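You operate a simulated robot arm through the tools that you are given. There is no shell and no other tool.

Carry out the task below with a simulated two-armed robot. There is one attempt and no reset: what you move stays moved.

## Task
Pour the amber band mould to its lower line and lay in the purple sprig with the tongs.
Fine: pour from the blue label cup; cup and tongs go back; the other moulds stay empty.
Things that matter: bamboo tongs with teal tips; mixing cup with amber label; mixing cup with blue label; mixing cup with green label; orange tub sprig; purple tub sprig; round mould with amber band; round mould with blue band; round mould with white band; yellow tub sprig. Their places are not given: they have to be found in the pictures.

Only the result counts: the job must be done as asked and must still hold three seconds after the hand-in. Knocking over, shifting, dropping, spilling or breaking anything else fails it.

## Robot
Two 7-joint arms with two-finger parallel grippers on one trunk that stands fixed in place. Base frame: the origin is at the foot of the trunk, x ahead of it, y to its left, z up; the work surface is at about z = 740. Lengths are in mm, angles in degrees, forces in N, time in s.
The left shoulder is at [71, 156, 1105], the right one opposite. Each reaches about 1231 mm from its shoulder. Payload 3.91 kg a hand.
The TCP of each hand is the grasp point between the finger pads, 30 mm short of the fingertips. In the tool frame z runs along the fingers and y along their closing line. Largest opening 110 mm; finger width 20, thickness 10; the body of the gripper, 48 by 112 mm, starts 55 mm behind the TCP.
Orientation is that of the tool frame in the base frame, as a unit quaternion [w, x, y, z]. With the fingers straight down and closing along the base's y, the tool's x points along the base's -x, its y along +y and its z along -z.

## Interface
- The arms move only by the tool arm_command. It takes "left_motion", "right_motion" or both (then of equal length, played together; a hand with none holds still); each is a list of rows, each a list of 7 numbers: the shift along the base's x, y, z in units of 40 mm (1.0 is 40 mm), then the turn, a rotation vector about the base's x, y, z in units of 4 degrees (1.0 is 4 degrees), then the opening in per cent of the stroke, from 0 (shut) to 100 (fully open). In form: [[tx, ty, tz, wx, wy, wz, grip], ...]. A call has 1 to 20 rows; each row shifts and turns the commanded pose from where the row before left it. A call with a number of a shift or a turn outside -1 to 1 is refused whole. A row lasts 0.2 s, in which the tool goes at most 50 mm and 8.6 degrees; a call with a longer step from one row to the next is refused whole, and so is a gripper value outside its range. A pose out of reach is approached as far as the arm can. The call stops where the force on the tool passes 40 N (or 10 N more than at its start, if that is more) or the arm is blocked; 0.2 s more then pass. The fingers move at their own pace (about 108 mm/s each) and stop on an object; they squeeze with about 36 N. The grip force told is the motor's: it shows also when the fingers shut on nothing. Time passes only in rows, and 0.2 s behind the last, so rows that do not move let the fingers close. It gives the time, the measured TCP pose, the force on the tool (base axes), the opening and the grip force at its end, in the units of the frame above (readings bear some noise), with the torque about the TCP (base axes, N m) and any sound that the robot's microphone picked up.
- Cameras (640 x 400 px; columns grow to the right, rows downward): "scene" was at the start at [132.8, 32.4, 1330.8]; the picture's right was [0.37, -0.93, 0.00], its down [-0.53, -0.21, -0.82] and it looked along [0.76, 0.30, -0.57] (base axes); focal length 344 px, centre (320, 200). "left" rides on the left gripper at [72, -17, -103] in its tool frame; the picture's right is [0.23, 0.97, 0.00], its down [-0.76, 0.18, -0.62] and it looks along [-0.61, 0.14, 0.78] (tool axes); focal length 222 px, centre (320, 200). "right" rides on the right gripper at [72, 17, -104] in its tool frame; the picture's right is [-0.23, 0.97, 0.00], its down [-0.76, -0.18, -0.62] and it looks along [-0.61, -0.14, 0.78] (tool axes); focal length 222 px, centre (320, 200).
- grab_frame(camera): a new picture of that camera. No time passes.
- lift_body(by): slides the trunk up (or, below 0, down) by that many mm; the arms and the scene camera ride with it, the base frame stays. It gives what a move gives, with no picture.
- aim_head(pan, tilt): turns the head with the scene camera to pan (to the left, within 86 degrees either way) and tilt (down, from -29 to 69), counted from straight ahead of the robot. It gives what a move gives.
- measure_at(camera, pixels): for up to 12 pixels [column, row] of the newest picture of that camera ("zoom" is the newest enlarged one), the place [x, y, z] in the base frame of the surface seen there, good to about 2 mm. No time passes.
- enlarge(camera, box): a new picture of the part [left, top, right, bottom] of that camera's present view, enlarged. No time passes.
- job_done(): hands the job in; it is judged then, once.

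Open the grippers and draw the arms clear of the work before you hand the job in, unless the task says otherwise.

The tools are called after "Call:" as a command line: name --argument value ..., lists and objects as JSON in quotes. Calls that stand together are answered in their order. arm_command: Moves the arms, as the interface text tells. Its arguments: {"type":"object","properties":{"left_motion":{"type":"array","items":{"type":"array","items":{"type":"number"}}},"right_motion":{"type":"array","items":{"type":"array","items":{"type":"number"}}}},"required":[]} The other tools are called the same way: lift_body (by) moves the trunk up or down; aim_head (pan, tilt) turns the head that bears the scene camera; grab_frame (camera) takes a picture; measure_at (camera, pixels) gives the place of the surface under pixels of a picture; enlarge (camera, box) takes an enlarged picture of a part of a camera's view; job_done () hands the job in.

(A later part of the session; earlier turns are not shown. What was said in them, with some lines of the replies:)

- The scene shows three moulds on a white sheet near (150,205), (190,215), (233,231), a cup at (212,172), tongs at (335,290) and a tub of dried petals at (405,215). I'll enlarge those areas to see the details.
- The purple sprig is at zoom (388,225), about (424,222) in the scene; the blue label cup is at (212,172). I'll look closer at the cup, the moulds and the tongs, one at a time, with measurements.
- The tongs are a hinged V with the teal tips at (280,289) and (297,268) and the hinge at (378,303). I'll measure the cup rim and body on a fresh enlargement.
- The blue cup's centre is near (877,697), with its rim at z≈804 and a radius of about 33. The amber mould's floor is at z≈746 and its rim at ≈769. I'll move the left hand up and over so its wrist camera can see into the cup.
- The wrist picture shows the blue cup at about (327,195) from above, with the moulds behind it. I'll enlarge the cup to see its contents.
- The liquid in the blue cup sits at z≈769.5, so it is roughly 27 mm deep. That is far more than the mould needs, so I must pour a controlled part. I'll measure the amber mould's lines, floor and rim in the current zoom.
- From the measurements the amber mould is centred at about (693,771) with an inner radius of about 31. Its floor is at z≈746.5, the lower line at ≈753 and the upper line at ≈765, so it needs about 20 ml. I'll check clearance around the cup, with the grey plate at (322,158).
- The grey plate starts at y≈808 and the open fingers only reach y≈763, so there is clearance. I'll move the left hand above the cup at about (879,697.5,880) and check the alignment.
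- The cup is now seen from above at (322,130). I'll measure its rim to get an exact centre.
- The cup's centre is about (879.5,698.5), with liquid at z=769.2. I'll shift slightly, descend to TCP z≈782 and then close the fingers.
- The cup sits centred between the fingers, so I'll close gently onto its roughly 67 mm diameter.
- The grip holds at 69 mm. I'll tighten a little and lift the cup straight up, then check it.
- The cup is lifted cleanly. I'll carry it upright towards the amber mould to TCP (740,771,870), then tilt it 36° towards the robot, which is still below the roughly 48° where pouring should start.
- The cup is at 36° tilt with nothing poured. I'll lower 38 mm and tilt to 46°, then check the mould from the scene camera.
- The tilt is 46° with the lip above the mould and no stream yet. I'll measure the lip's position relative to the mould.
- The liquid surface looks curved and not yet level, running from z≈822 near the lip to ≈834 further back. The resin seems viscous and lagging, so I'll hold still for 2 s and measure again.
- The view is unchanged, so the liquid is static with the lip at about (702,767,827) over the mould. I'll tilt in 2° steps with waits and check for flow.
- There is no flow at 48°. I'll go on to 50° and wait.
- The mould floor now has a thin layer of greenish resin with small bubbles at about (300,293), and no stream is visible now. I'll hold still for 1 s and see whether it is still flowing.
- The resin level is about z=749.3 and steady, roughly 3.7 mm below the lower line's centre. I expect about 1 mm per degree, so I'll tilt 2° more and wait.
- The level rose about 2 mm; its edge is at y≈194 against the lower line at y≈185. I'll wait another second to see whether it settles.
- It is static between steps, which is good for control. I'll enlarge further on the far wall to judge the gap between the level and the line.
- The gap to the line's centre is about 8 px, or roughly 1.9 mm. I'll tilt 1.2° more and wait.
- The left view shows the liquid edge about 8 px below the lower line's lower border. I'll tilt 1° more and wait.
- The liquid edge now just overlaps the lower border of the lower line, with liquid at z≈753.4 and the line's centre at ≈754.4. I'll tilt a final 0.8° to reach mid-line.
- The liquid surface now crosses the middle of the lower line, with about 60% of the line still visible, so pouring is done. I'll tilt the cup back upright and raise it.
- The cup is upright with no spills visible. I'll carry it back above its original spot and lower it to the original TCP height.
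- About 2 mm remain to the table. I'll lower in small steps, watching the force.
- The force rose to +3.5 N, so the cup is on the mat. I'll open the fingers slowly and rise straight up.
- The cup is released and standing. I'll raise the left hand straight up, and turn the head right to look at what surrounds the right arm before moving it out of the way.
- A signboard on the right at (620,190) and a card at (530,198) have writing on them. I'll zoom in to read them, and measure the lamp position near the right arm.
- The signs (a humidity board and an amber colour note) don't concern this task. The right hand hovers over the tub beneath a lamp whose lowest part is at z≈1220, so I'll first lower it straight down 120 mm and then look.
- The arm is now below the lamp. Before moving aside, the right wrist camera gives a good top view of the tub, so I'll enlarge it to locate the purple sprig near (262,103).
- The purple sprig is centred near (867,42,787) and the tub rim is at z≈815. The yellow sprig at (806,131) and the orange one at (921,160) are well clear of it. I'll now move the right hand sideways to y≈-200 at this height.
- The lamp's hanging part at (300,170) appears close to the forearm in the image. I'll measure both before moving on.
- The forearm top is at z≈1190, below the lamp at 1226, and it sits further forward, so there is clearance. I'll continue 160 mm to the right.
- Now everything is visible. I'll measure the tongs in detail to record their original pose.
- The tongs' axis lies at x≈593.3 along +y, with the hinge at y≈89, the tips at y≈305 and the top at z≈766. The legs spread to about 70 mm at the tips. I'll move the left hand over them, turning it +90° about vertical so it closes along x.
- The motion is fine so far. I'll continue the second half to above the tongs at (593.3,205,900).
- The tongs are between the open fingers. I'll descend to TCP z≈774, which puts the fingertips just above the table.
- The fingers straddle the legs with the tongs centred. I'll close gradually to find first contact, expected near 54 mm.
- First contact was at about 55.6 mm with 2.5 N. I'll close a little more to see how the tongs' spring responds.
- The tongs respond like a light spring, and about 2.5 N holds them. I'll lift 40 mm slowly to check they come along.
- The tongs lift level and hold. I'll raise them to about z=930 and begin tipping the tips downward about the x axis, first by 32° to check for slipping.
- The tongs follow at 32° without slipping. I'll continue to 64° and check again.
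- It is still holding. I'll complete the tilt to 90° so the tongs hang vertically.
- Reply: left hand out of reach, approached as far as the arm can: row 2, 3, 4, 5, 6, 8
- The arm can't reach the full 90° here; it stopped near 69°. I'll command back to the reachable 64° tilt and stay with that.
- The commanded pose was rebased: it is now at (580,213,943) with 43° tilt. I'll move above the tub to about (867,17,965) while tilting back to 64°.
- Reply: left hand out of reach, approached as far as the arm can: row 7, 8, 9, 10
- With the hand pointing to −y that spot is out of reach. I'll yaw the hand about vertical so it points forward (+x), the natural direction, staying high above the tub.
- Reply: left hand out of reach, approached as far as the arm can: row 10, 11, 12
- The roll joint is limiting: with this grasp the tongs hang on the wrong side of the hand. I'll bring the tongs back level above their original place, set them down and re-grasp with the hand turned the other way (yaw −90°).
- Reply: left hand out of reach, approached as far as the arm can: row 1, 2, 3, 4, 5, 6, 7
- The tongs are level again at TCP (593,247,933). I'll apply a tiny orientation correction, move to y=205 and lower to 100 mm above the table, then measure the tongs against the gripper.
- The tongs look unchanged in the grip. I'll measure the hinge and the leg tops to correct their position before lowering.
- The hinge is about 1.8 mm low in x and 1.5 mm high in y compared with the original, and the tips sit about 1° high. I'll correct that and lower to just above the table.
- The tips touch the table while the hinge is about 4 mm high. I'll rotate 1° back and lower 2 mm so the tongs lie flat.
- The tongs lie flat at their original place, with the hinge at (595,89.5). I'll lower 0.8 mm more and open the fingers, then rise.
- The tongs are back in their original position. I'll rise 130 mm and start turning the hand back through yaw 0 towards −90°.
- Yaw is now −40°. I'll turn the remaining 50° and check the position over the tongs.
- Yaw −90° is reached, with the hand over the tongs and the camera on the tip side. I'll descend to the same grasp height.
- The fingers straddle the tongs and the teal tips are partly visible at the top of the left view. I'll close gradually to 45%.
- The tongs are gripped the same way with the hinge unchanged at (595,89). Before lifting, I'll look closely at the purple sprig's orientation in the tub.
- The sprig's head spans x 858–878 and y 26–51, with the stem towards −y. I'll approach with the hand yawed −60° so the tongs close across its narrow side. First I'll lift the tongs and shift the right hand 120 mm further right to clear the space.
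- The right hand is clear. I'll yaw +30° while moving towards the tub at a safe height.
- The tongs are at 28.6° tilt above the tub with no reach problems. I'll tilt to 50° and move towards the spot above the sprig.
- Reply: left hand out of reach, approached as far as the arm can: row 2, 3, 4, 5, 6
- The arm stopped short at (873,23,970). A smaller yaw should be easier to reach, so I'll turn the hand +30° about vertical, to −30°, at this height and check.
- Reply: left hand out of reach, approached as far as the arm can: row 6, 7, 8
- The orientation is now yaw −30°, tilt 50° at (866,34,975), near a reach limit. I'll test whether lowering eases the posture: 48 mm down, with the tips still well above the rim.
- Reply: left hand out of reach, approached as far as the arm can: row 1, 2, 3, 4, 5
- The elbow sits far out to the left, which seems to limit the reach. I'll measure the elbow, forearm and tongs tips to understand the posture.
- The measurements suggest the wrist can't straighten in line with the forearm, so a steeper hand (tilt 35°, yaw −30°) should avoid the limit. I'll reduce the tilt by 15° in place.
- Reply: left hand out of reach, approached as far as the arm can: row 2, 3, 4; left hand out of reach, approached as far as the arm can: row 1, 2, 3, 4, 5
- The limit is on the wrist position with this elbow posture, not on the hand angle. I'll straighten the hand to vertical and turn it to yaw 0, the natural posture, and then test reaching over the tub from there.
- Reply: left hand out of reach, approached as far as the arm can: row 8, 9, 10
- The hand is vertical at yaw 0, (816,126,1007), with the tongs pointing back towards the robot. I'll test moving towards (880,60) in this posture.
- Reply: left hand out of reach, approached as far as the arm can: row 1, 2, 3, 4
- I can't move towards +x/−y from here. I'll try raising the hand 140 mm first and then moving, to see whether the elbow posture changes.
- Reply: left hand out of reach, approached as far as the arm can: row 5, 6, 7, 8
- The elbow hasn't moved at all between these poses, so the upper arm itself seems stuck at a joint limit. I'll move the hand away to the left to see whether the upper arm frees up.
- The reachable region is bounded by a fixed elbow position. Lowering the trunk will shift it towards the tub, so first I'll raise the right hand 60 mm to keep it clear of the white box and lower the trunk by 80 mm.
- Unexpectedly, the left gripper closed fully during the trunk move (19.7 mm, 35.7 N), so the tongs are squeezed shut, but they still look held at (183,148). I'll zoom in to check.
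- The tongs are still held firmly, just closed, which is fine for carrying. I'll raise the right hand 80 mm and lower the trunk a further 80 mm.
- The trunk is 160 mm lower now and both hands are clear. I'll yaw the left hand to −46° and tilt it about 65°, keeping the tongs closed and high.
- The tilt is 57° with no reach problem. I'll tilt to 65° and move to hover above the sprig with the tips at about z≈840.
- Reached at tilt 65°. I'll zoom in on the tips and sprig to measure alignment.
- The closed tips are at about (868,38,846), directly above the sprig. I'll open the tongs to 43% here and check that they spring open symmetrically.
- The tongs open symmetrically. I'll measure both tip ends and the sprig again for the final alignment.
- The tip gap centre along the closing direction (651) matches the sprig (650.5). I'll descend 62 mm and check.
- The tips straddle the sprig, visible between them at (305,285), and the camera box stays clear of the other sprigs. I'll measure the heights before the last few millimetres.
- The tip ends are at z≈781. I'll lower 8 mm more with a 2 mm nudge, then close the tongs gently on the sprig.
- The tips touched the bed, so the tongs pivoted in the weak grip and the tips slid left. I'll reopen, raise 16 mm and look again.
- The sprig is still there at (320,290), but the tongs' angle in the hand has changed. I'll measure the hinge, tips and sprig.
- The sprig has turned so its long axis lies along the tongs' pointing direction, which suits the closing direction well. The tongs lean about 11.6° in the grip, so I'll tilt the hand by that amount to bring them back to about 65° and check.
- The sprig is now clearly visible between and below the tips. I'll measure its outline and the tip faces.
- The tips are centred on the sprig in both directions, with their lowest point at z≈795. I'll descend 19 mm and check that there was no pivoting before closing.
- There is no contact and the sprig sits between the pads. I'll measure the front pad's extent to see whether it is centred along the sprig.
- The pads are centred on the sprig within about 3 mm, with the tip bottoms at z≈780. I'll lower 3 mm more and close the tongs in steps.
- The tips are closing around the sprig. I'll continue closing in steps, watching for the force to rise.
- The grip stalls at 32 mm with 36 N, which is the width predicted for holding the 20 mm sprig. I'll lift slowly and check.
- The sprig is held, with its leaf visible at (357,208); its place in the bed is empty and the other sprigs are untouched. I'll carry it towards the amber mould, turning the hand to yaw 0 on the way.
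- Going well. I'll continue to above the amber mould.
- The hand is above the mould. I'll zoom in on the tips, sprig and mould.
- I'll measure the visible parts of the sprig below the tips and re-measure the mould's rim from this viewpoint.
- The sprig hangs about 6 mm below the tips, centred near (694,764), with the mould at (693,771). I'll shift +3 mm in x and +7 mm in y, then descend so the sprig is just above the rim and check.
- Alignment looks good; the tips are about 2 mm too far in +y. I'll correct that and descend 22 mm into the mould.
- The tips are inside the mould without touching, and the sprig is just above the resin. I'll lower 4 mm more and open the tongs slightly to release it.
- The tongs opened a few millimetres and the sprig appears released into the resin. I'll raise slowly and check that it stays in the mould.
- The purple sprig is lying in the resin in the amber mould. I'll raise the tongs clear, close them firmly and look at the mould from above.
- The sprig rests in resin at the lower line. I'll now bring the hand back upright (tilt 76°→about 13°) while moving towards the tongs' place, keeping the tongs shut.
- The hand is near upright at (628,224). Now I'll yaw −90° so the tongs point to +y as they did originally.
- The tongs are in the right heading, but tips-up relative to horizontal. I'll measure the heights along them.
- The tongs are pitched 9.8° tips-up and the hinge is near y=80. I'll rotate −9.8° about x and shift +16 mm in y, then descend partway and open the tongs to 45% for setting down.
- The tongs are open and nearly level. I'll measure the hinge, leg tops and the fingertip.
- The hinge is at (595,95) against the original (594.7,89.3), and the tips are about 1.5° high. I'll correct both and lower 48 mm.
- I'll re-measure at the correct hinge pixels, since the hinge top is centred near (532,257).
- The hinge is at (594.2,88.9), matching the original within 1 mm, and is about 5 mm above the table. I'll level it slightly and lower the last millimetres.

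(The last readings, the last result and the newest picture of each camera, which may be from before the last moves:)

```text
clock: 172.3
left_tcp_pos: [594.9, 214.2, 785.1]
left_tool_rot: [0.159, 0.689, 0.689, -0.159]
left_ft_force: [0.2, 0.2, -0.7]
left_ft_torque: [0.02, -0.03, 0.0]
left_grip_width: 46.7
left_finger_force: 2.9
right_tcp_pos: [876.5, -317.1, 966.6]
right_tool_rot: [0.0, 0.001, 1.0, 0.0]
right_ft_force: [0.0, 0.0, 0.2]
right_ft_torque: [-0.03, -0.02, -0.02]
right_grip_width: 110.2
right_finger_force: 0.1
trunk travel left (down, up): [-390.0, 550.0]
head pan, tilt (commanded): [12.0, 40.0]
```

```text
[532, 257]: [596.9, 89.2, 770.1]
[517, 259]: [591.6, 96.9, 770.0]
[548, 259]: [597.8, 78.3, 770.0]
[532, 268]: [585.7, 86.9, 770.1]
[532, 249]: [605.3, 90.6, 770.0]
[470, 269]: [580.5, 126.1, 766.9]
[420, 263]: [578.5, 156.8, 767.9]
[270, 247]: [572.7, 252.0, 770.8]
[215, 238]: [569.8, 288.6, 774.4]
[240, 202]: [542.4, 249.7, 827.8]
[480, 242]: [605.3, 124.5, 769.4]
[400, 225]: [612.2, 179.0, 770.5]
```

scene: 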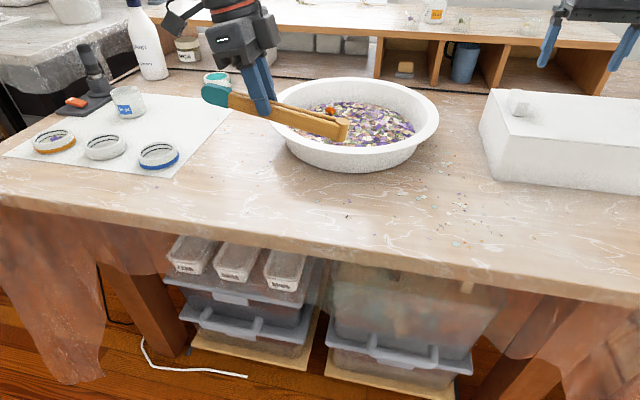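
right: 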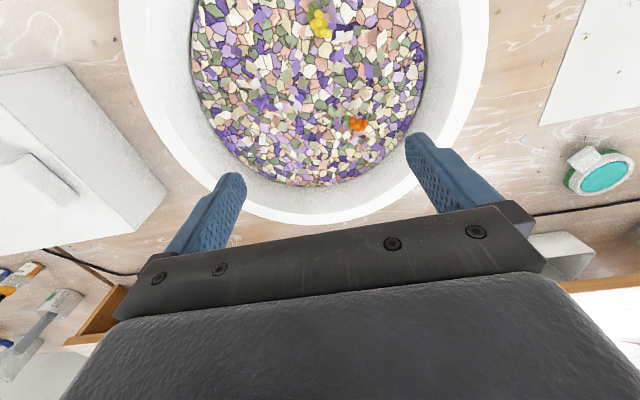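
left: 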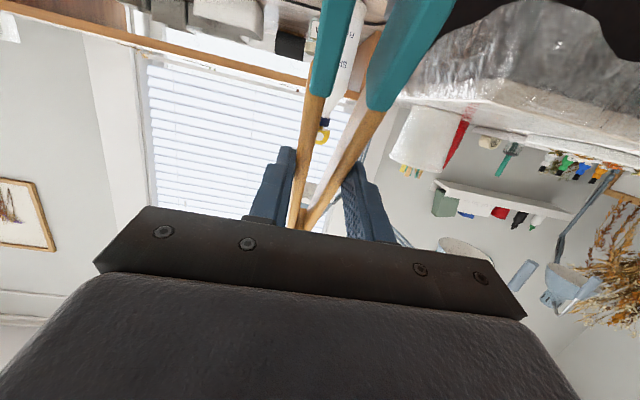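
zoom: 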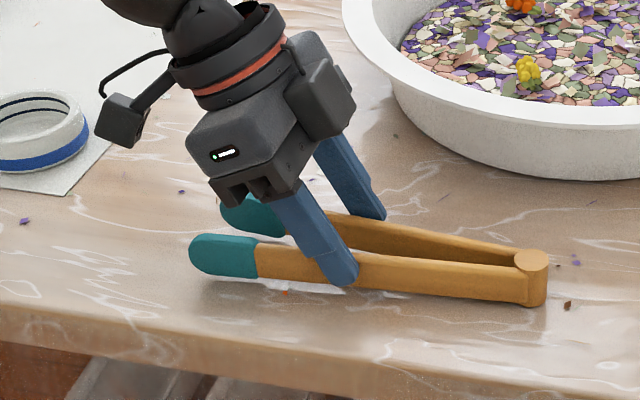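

The hinge is about 2 mm high and the tips about 6 mm. I'll rotate another −1° and lower 3 mm.

Call:
arm_command --left_motion '[[0, 0, -0.04, -0.25, 0, 0, 45], [0, 0, -0.04, 0, 0, 0, 45], [0, 0, 0, 0, 0, 0, 45]]'

Call:
enlarge --camera "scene" --box '[170, 110, 350, 250]'

Call:
measure_at --camera "zoom" --pixels '[[532, 259], [517, 260], [548, 260], [532, 270], [532, 250], [470, 271], [420, 266], [270, 252], [215, 242], [240, 205], [480, 243], [400, 228]]'

```text
clock: 173.1
left_tcp_pos: [592.9, 211.9, 783.9]
left_tool_rot: [0.166, 0.687, 0.688, -0.165]
left_ft_force: [0.0, -0.2, -0.8]
left_ft_torque: [-0.04, -0.02, -0.03]
left_grip_width: 46.7
left_finger_force: 2.8
right_tcp_pos: [875.9, -317.8, 965.5]
right_tool_rot: [0.0, 0.0, 1.0, 0.001]
right_ft_force: [0.5, 0.1, -0.3]
right_ft_torque: [0.01, 0.01, 0.01]
right_grip_width: 109.7
right_finger_force: 0.0
trunk travel left (down, up): [-390.0, 550.0]
head pan, tilt (commanded): [12.0, 40.0]
```

```text
2.86 times, centred on (260, 180) of scene
```

zoom: 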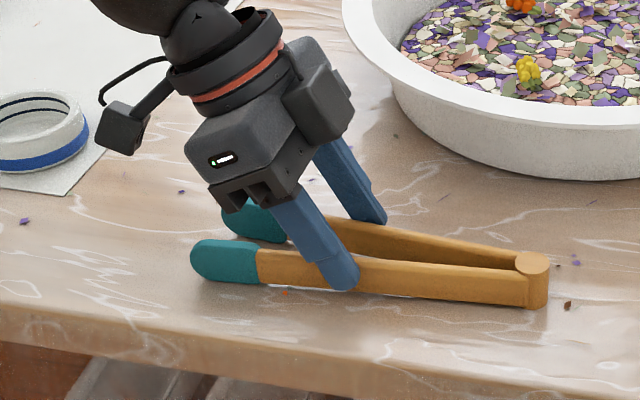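

```text
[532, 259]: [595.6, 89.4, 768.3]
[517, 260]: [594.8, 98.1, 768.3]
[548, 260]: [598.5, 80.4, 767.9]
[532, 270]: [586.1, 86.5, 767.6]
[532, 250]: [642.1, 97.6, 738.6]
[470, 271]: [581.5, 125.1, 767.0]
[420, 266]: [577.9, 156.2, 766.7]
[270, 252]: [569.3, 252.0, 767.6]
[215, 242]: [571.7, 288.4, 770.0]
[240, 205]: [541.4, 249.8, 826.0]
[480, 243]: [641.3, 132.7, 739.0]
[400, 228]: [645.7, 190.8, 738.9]
```

The hinge is at its rest height and the tips are within 2 mm, so I'll open the fingers gradually to release the tongs.

Call:
arm_command --left_motion '[[0, 0, -0.02, -0.1, 0, 0, 45], [0, 0, 0, 0, 0, 0, 47], [0, 0, 0, 0, 0, 0, 49], [0, 0, 0, 0, 0, 0, 51], [0, 0, 0, 0, 0, 0, 54], [0, 0, 0, 0, 0, 0, 60], [0, 0, 0, 0, 0, 0, 75], [0, 0, 0, 0, 0, 0, 100], [0, 0, 0, 0, 0, 0, 100], [0, 0, 0, 0, 0, 0, 100]]'

Call:
enlarge --camera "scene" --box '[170, 110, 350, 250]'

Call:
measure_at --camera "zoom" --pixels '[[532, 259], [517, 260], [548, 260], [532, 270], [470, 271], [420, 270], [270, 260], [215, 248], [240, 215], [480, 247], [400, 228]]'

```text
clock: 175.3
left_tcp_pos: [594.0, 212.6, 781.4]
left_tool_rot: [0.168, 0.686, 0.687, -0.168]
left_ft_force: [-0.6, 0.0, -0.2]
left_ft_torque: [0.01, 0.02, -0.01]
left_grip_width: 110.1
left_finger_force: 0.0
right_tcp_pos: [876.7, -316.9, 965.8]
right_tool_rot: [0.0, 0.0, 1.0, 0.0]
right_ft_force: [0.3, -0.8, 0.3]
right_ft_torque: [-0.02, -0.01, 0.0]
right_grip_width: 110.2
right_finger_force: 0.1
trunk travel left (down, up): [-390.0, 550.0]
head pan, tilt (commanded): [12.0, 40.0]
```

```text
2.86 times, centred on (260, 180) of scene
```

zoom: 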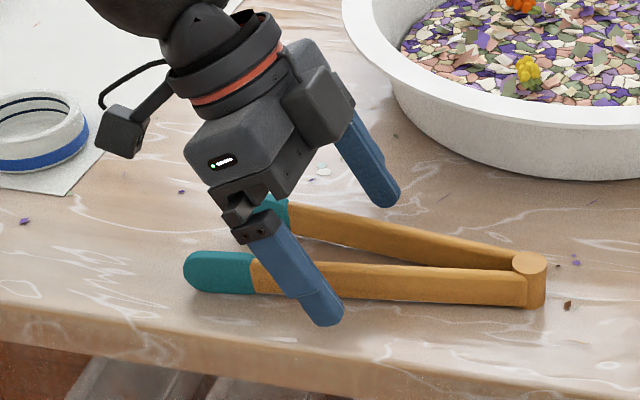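

```text
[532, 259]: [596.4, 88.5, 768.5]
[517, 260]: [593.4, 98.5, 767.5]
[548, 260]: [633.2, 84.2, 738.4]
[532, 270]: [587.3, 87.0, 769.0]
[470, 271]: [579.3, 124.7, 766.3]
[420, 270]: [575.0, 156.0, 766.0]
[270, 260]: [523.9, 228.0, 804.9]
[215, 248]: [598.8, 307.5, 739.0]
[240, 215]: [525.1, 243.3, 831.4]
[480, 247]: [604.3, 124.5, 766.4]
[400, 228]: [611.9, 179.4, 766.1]
```

The tongs are flat and released. I'll raise the hand straight up and compare the tongs with their original pose.

Call:
arm_command --left_motion '[[0, 0, 0.3, 0, 0, 0, 100], [0, 0, 0.7, 0, 0, 0, 100], [0, 0, 0.8, 0, 0, 0, 100], [0, 0, 0.8, 0, 0, 0, 100], [0, 0, 0.8, 0, 0, 0, 100], [0, 0, 0.8, 0, 0, 0, 100], [0, 0, 0.4, 0, 0, 0, 100], [0, 0, 0, 0, 0, 0, 100]]'

Call:
enlarge --camera "scene" --box '[190, 150, 350, 250]'

Call:
grab_frame --camera "scene"

```text
clock: 177.1
left_tcp_pos: [594.3, 214.3, 965.8]
left_tool_rot: [0.167, 0.687, 0.687, -0.169]
left_ft_force: [-0.1, 0.4, -0.2]
left_ft_torque: [0.01, 0.0, -0.01]
left_grip_width: 110.1
left_finger_force: 0.0
right_tcp_pos: [876.8, -317.6, 965.8]
right_tool_rot: [0.0, 0.0, 1.0, 0.001]
right_ft_force: [-0.2, -0.7, 0.4]
right_ft_torque: [-0.01, 0.02, -0.02]
right_grip_width: 110.0
right_finger_force: 0.1
trunk travel left (down, up): [-390.0, 550.0]
head pan, tilt (commanded): [12.0, 40.0]
```

```text
4.00 times, centred on (270, 200) of scene
```

zoom: 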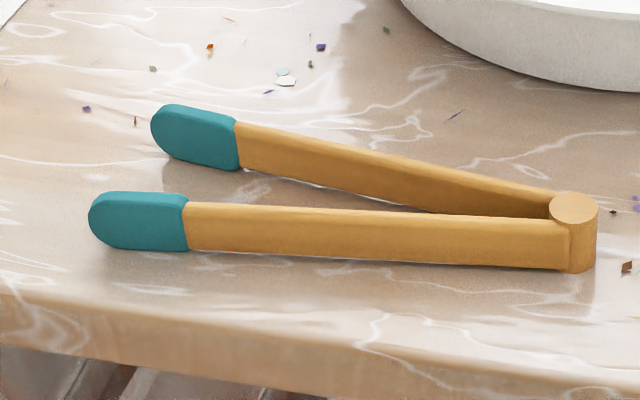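

```text
taken
```

scene: 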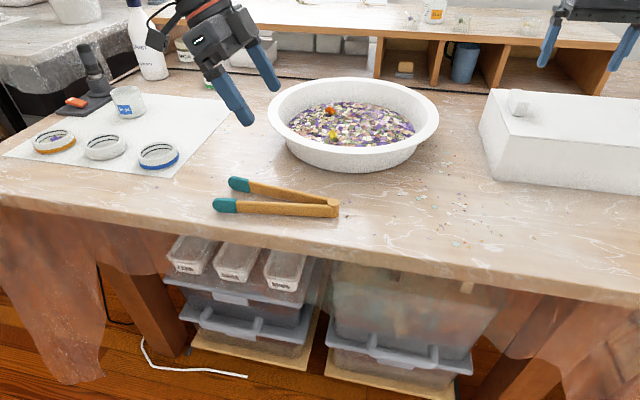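

I'll measure the tongs for comparison with the original readings.

Call:
measure_at --camera "zoom" --pixels '[[574, 208], [551, 208], [597, 208], [165, 115], [210, 122], [290, 143], [450, 180], [95, 210], [140, 202], [280, 212], [450, 222], [140, 230]]'

Call:
aim_head --pan 40 --tilt 32

Call:
enlarge --camera "scene" --box '[270, 120, 420, 240]'

Call:
grab_frame --camera "scene"

```text
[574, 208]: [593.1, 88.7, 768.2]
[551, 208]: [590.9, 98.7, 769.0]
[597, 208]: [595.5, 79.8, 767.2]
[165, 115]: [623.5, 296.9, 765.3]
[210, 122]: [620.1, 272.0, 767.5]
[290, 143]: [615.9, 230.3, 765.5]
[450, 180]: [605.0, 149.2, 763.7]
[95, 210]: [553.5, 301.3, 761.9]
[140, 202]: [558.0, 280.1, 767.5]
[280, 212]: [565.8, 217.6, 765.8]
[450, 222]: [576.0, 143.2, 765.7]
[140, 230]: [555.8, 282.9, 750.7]
```

```text
clock: 178.0
left_tcp_pos: [594.6, 215.7, 965.4]
left_tool_rot: [0.168, 0.687, 0.687, -0.168]
left_ft_force: [-0.2, -0.5, 0.6]
left_ft_torque: [-0.01, -0.03, 0.0]
left_grip_width: 110.0
left_finger_force: 0.1
right_tcp_pos: [876.8, -317.3, 966.3]
right_tool_rot: [0.0, 0.0, 1.0, 0.0]
right_ft_force: [-0.5, -0.8, 0.8]
right_ft_torque: [0.0, 0.01, 0.03]
right_grip_width: 110.2
right_finger_force: 0.1
trunk travel left (down, up): [-390.0, 550.0]
head pan, tilt (commanded): [40.0, 32.0]
```

```text
3.33 times, centred on (345, 180) of scene
```

zoom: 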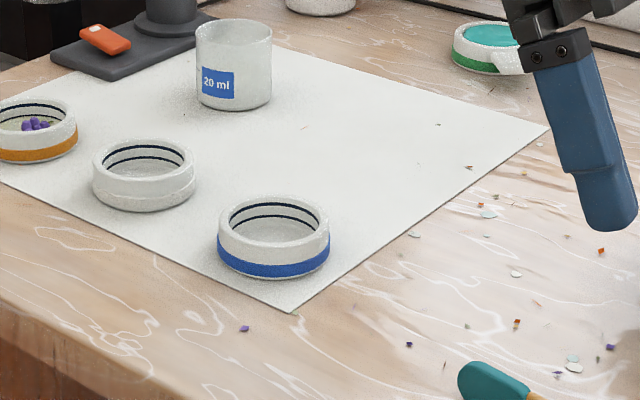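

```text
taken
```

scene: 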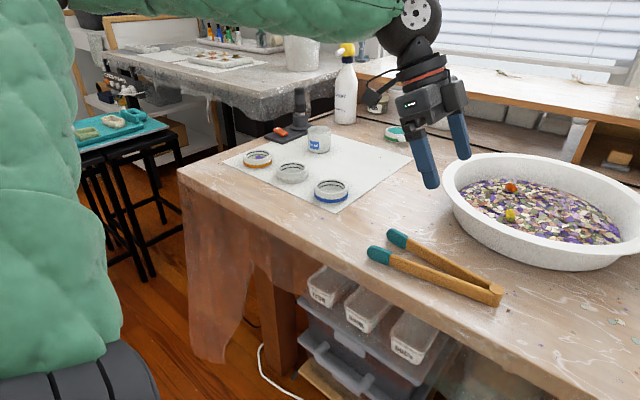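

The tongs are back within about 2 mm of their original pose; the cup and the other moulds are undisturbed and empty. I'll level the hand and move it towards its starting pose near (485,577,1024), where its camera can view the moulds.

Call:
arm_command --left_motion '[[0, 0, 0.2, 0.975, 0, 0, 100], [0, 0, 0.2, 0.975, 0, 0, 100], [0, 0, 0.2, 0.975, 0, 0, 100], [0, 0, 0.2, 0.975, 0, 0, 100], [0, 0, 0.2, 0.97, 0, 0, 100], [-0.1, 0.4, 0.02, 0, 0, 0.98, 100], [-0.13, 0.45, 0.02, 0, 0, 0.98, 100], [-0.13, 0.45, 0.02, 0, 0, 0.98, 100], [-0.13, 0.45, 0.02, 0, 0, 0.98, 100], [-0.13, 0.45, 0.02, 0, 0, 0.98, 100], [-0.13, 0.45, 0.02, 0, 0, 0.98, 100], [-0.13, 0.45, 0.02, 0, 0, 0.98, 100], [-0.13, 0.45, 0.02, 0, 0, 0.98, 100], [-0.13, 0.45, 0.02, 0, 0, 0.98, 100], [-0.13, 0.45, 0.02, 0, 0, 0.98, 100]]'

Call:
arm_command --left_motion '[[-0.13, 0.45, 0.02, 0, 0, 0.98, 100], [-0.13, 0.45, 0.02, 0, 0, 0.98, 100], [-0.13, 0.45, 0.02, 0, 0, 0.98, 100], [-0.13, 0.45, 0.02, 0, 0, 0.98, 100], [-0.13, 0.45, 0.02, 0, 0, 0.98, 100], [-0.13, 0.45, 0.02, 0, 0, 0.98, 100], [-0.13, 0.45, 0, 0, 0, 0.98, 100], [-0.13, 0.45, 0, 0, 0, 0.98, 100], [-0.13, 0.45, 0, 0, 0, 0.98, 100], [-0.13, 0.45, 0, 0, 0, 0.98, 100], [0, 0, 0, 0, 0, 0.98, 100], [0, 0, 0, 0, 0, 0.98, 100], [0, 0, 0, 0, 0, 0.94, 100], [0, 0, 0, 0, 0, 0, 100]]'

Call:
grab_frame --camera "left"

Call:
grab_frame --camera "scene"

```text
clock: 181.2
left_tcp_pos: [542.6, 392.3, 1013.0]
left_tool_rot: [0.062, 0.427, 0.902, -0.03]
left_ft_force: [-0.1, 0.7, -0.8]
left_ft_torque: [-0.01, -0.01, 0.01]
left_grip_width: 110.0
left_finger_force: 0.1
right_tcp_pos: [875.7, -317.5, 966.6]
right_tool_rot: [0.001, -0.001, 1.0, 0.0]
right_ft_force: [0.6, 0.2, 0.2]
right_ft_torque: [-0.02, -0.01, 0.0]
right_grip_width: 110.0
right_finger_force: 0.1
trunk travel left (down, up): [-390.0, 550.0]
head pan, tilt (commanded): [40.0, 32.0]
```

```text
clock: 184.2
left_tcp_pos: [492.4, 570.4, 1018.1]
left_tool_rot: [0.069, -0.001, 0.998, -0.001]
left_ft_force: [-0.1, -0.8, 0.3]
left_ft_torque: [0.0, -0.01, 0.02]
left_grip_width: 109.8
left_finger_force: 0.1
right_tcp_pos: [875.6, -316.3, 966.5]
right_tool_rot: [0.0, 0.0, 1.0, 0.0]
right_ft_force: [-0.7, 0.1, 0.4]
right_ft_torque: [-0.01, -0.01, 0.01]
right_grip_width: 110.2
right_finger_force: 0.0
trunk travel left (down, up): [-390.0, 550.0]
head pan, tilt (commanded): [40.0, 32.0]
```

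```text
taken
```

left: 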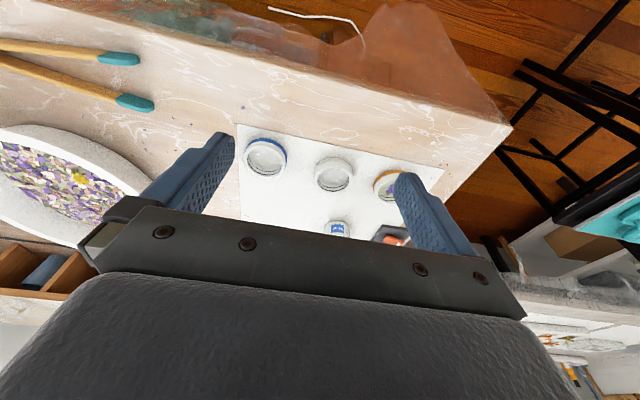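

```text
taken
```

scene: 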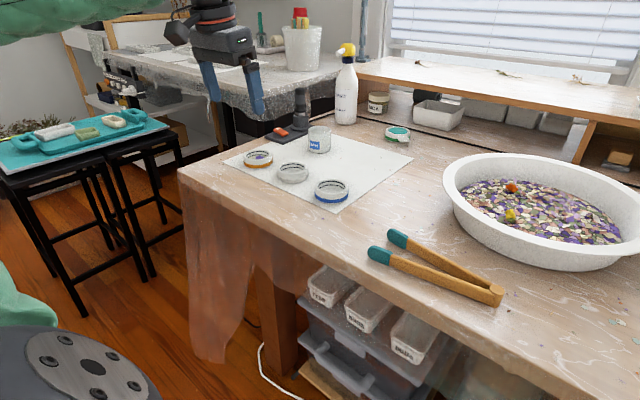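

All looks in order. I'll shift the left hand a little so its camera sees the amber mould from above for a final check.

Call:
arm_command --left_motion '[[0.4, 0.8, 0, 0, 0, 0, 100], [0.4, 0.9, 0, 0, 0, 0, 100], [0.4, 0.9, 0, 0, 0, 0, 100], [0, 0, 0, 0, 0, 0, 100]]'

Call:
grab_frame --camera "left"

Call:
enlarge --camera "left" --box '[270, 130, 380, 220]'

Call:
enlarge --camera "scene" --box '[240, 130, 280, 180]'

```text
clock: 185.2
left_tcp_pos: [539.5, 675.9, 1017.6]
left_tool_rot: [0.07, -0.001, 0.998, 0.001]
left_ft_force: [-0.5, 1.0, -0.3]
left_ft_torque: [0.0, -0.02, 0.01]
left_grip_width: 110.1
left_finger_force: 0.1
right_tcp_pos: [876.9, -318.0, 966.1]
right_tool_rot: [0.0, 0.001, 1.0, 0.0]
right_ft_force: [0.1, -0.7, -0.9]
right_ft_torque: [0.01, -0.01, -0.03]
right_grip_width: 110.1
right_finger_force: 0.0
trunk travel left (down, up): [-390.0, 550.0]
head pan, tilt (commanded): [40.0, 32.0]
```

```text
taken
```

left: 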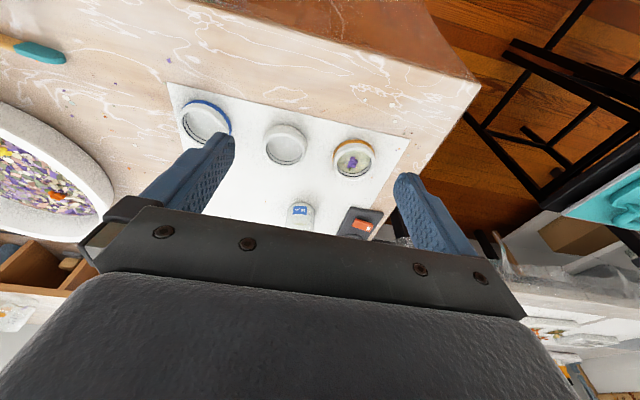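

```text
4.44 times, centred on (325, 175) of left
```

zoom: 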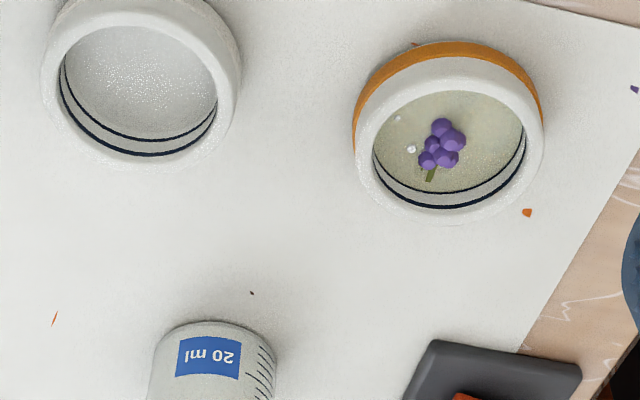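

```text
8.00 times, centred on (260, 155) of scene
```

zoom: 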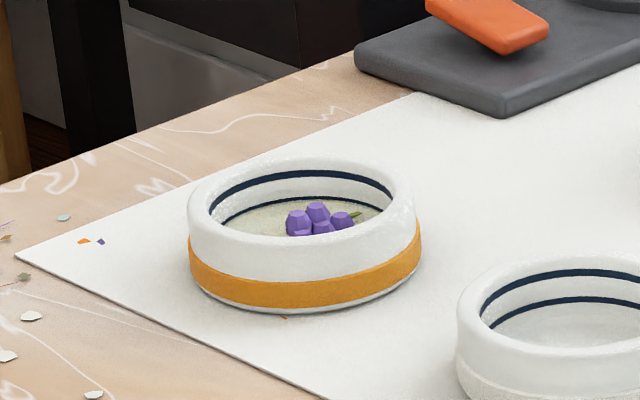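

The sprig lies in the centre of the amber mould with resin at the lower line; the cup, tongs and other moulds are in place and nothing was spilled. I'll draw both arms a little further clear before handing in.

Call:
arm_command --left_motion '[[-0.4, -0.5, 0.3, 0, 0, 0, 100], [-0.5, -0.6, 0.3, 0, 0, 0, 100], [-0.5, -0.6, 0.3, 0, 0, 0, 100], [0, 0, 0, 0, 0, 0, 100], [0, 0, 0, 0, 0, 0, 100]]' --right_motion '[[0, 0, 0.4, 0, 0, 0, 100], [0, 0, 0.5, 0, 0, 0, 100], [0, 0, 0.4, 0, 0, 0, 100], [0, 0, 0, 0, 0, 0, 100], [0, 0, 0, 0, 0, 0, 100]]'

Call:
grab_frame --camera "scene"

```text
clock: 186.4
left_tcp_pos: [484.6, 608.9, 1057.3]
left_tool_rot: [0.069, -0.001, 0.998, -0.002]
left_ft_force: [0.4, -0.4, 0.0]
left_ft_torque: [0.01, -0.04, -0.02]
left_grip_width: 109.9
left_finger_force: 0.0
right_tcp_pos: [875.9, -315.7, 1018.7]
right_tool_rot: [0.0, 0.0, 1.0, 0.0]
right_ft_force: [-1.2, 0.3, -0.7]
right_ft_torque: [0.03, 0.04, -0.02]
right_grip_width: 110.0
right_finger_force: 0.1
trunk travel left (down, up): [-390.0, 550.0]
head pan, tilt (commanded): [40.0, 32.0]
```

```text
taken
```

scene: 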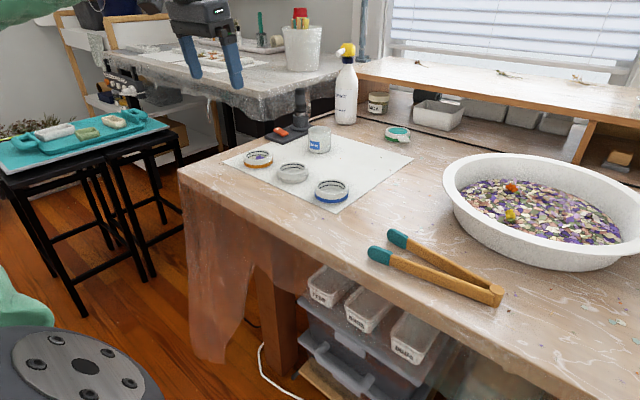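

Both hands are open and clear, and the scene shows the cup at (319,139), the tongs at (435,265) and the filled amber mould with its sprig at (258,158). I'm handing in the job.

Call:
job_done

```text
The job is handed in.
```

I've handed the job in. The amber band mould is filled to its lower line and the purple sprig is lying in it.

- **Pour:** I poured only from the blue label cup, in small steps, until the resin reached the middle of the lower line. I saw no spills. The cup is back where it stood, with the rest of its resin in it.
- **Sprig:** I picked it up with the bamboo tongs and released it just above the resin in the centre of the mould. My first try touched the petals in the tub and turned the sprig slightly before I had hold of it. The orange and yellow sprigs did not move.
- **Tongs:** They are back on the table, within about 2 mm of where they started and turned by less than about a degree.
- **Other moulds:** The blue and white band moulds are still empty.

A few small bubbles showed in the resin after pouring, and I left them. The trunk is 160 mm lower than at the start, because I needed the extra reach into the tub. Both hands are open and clear of the work.
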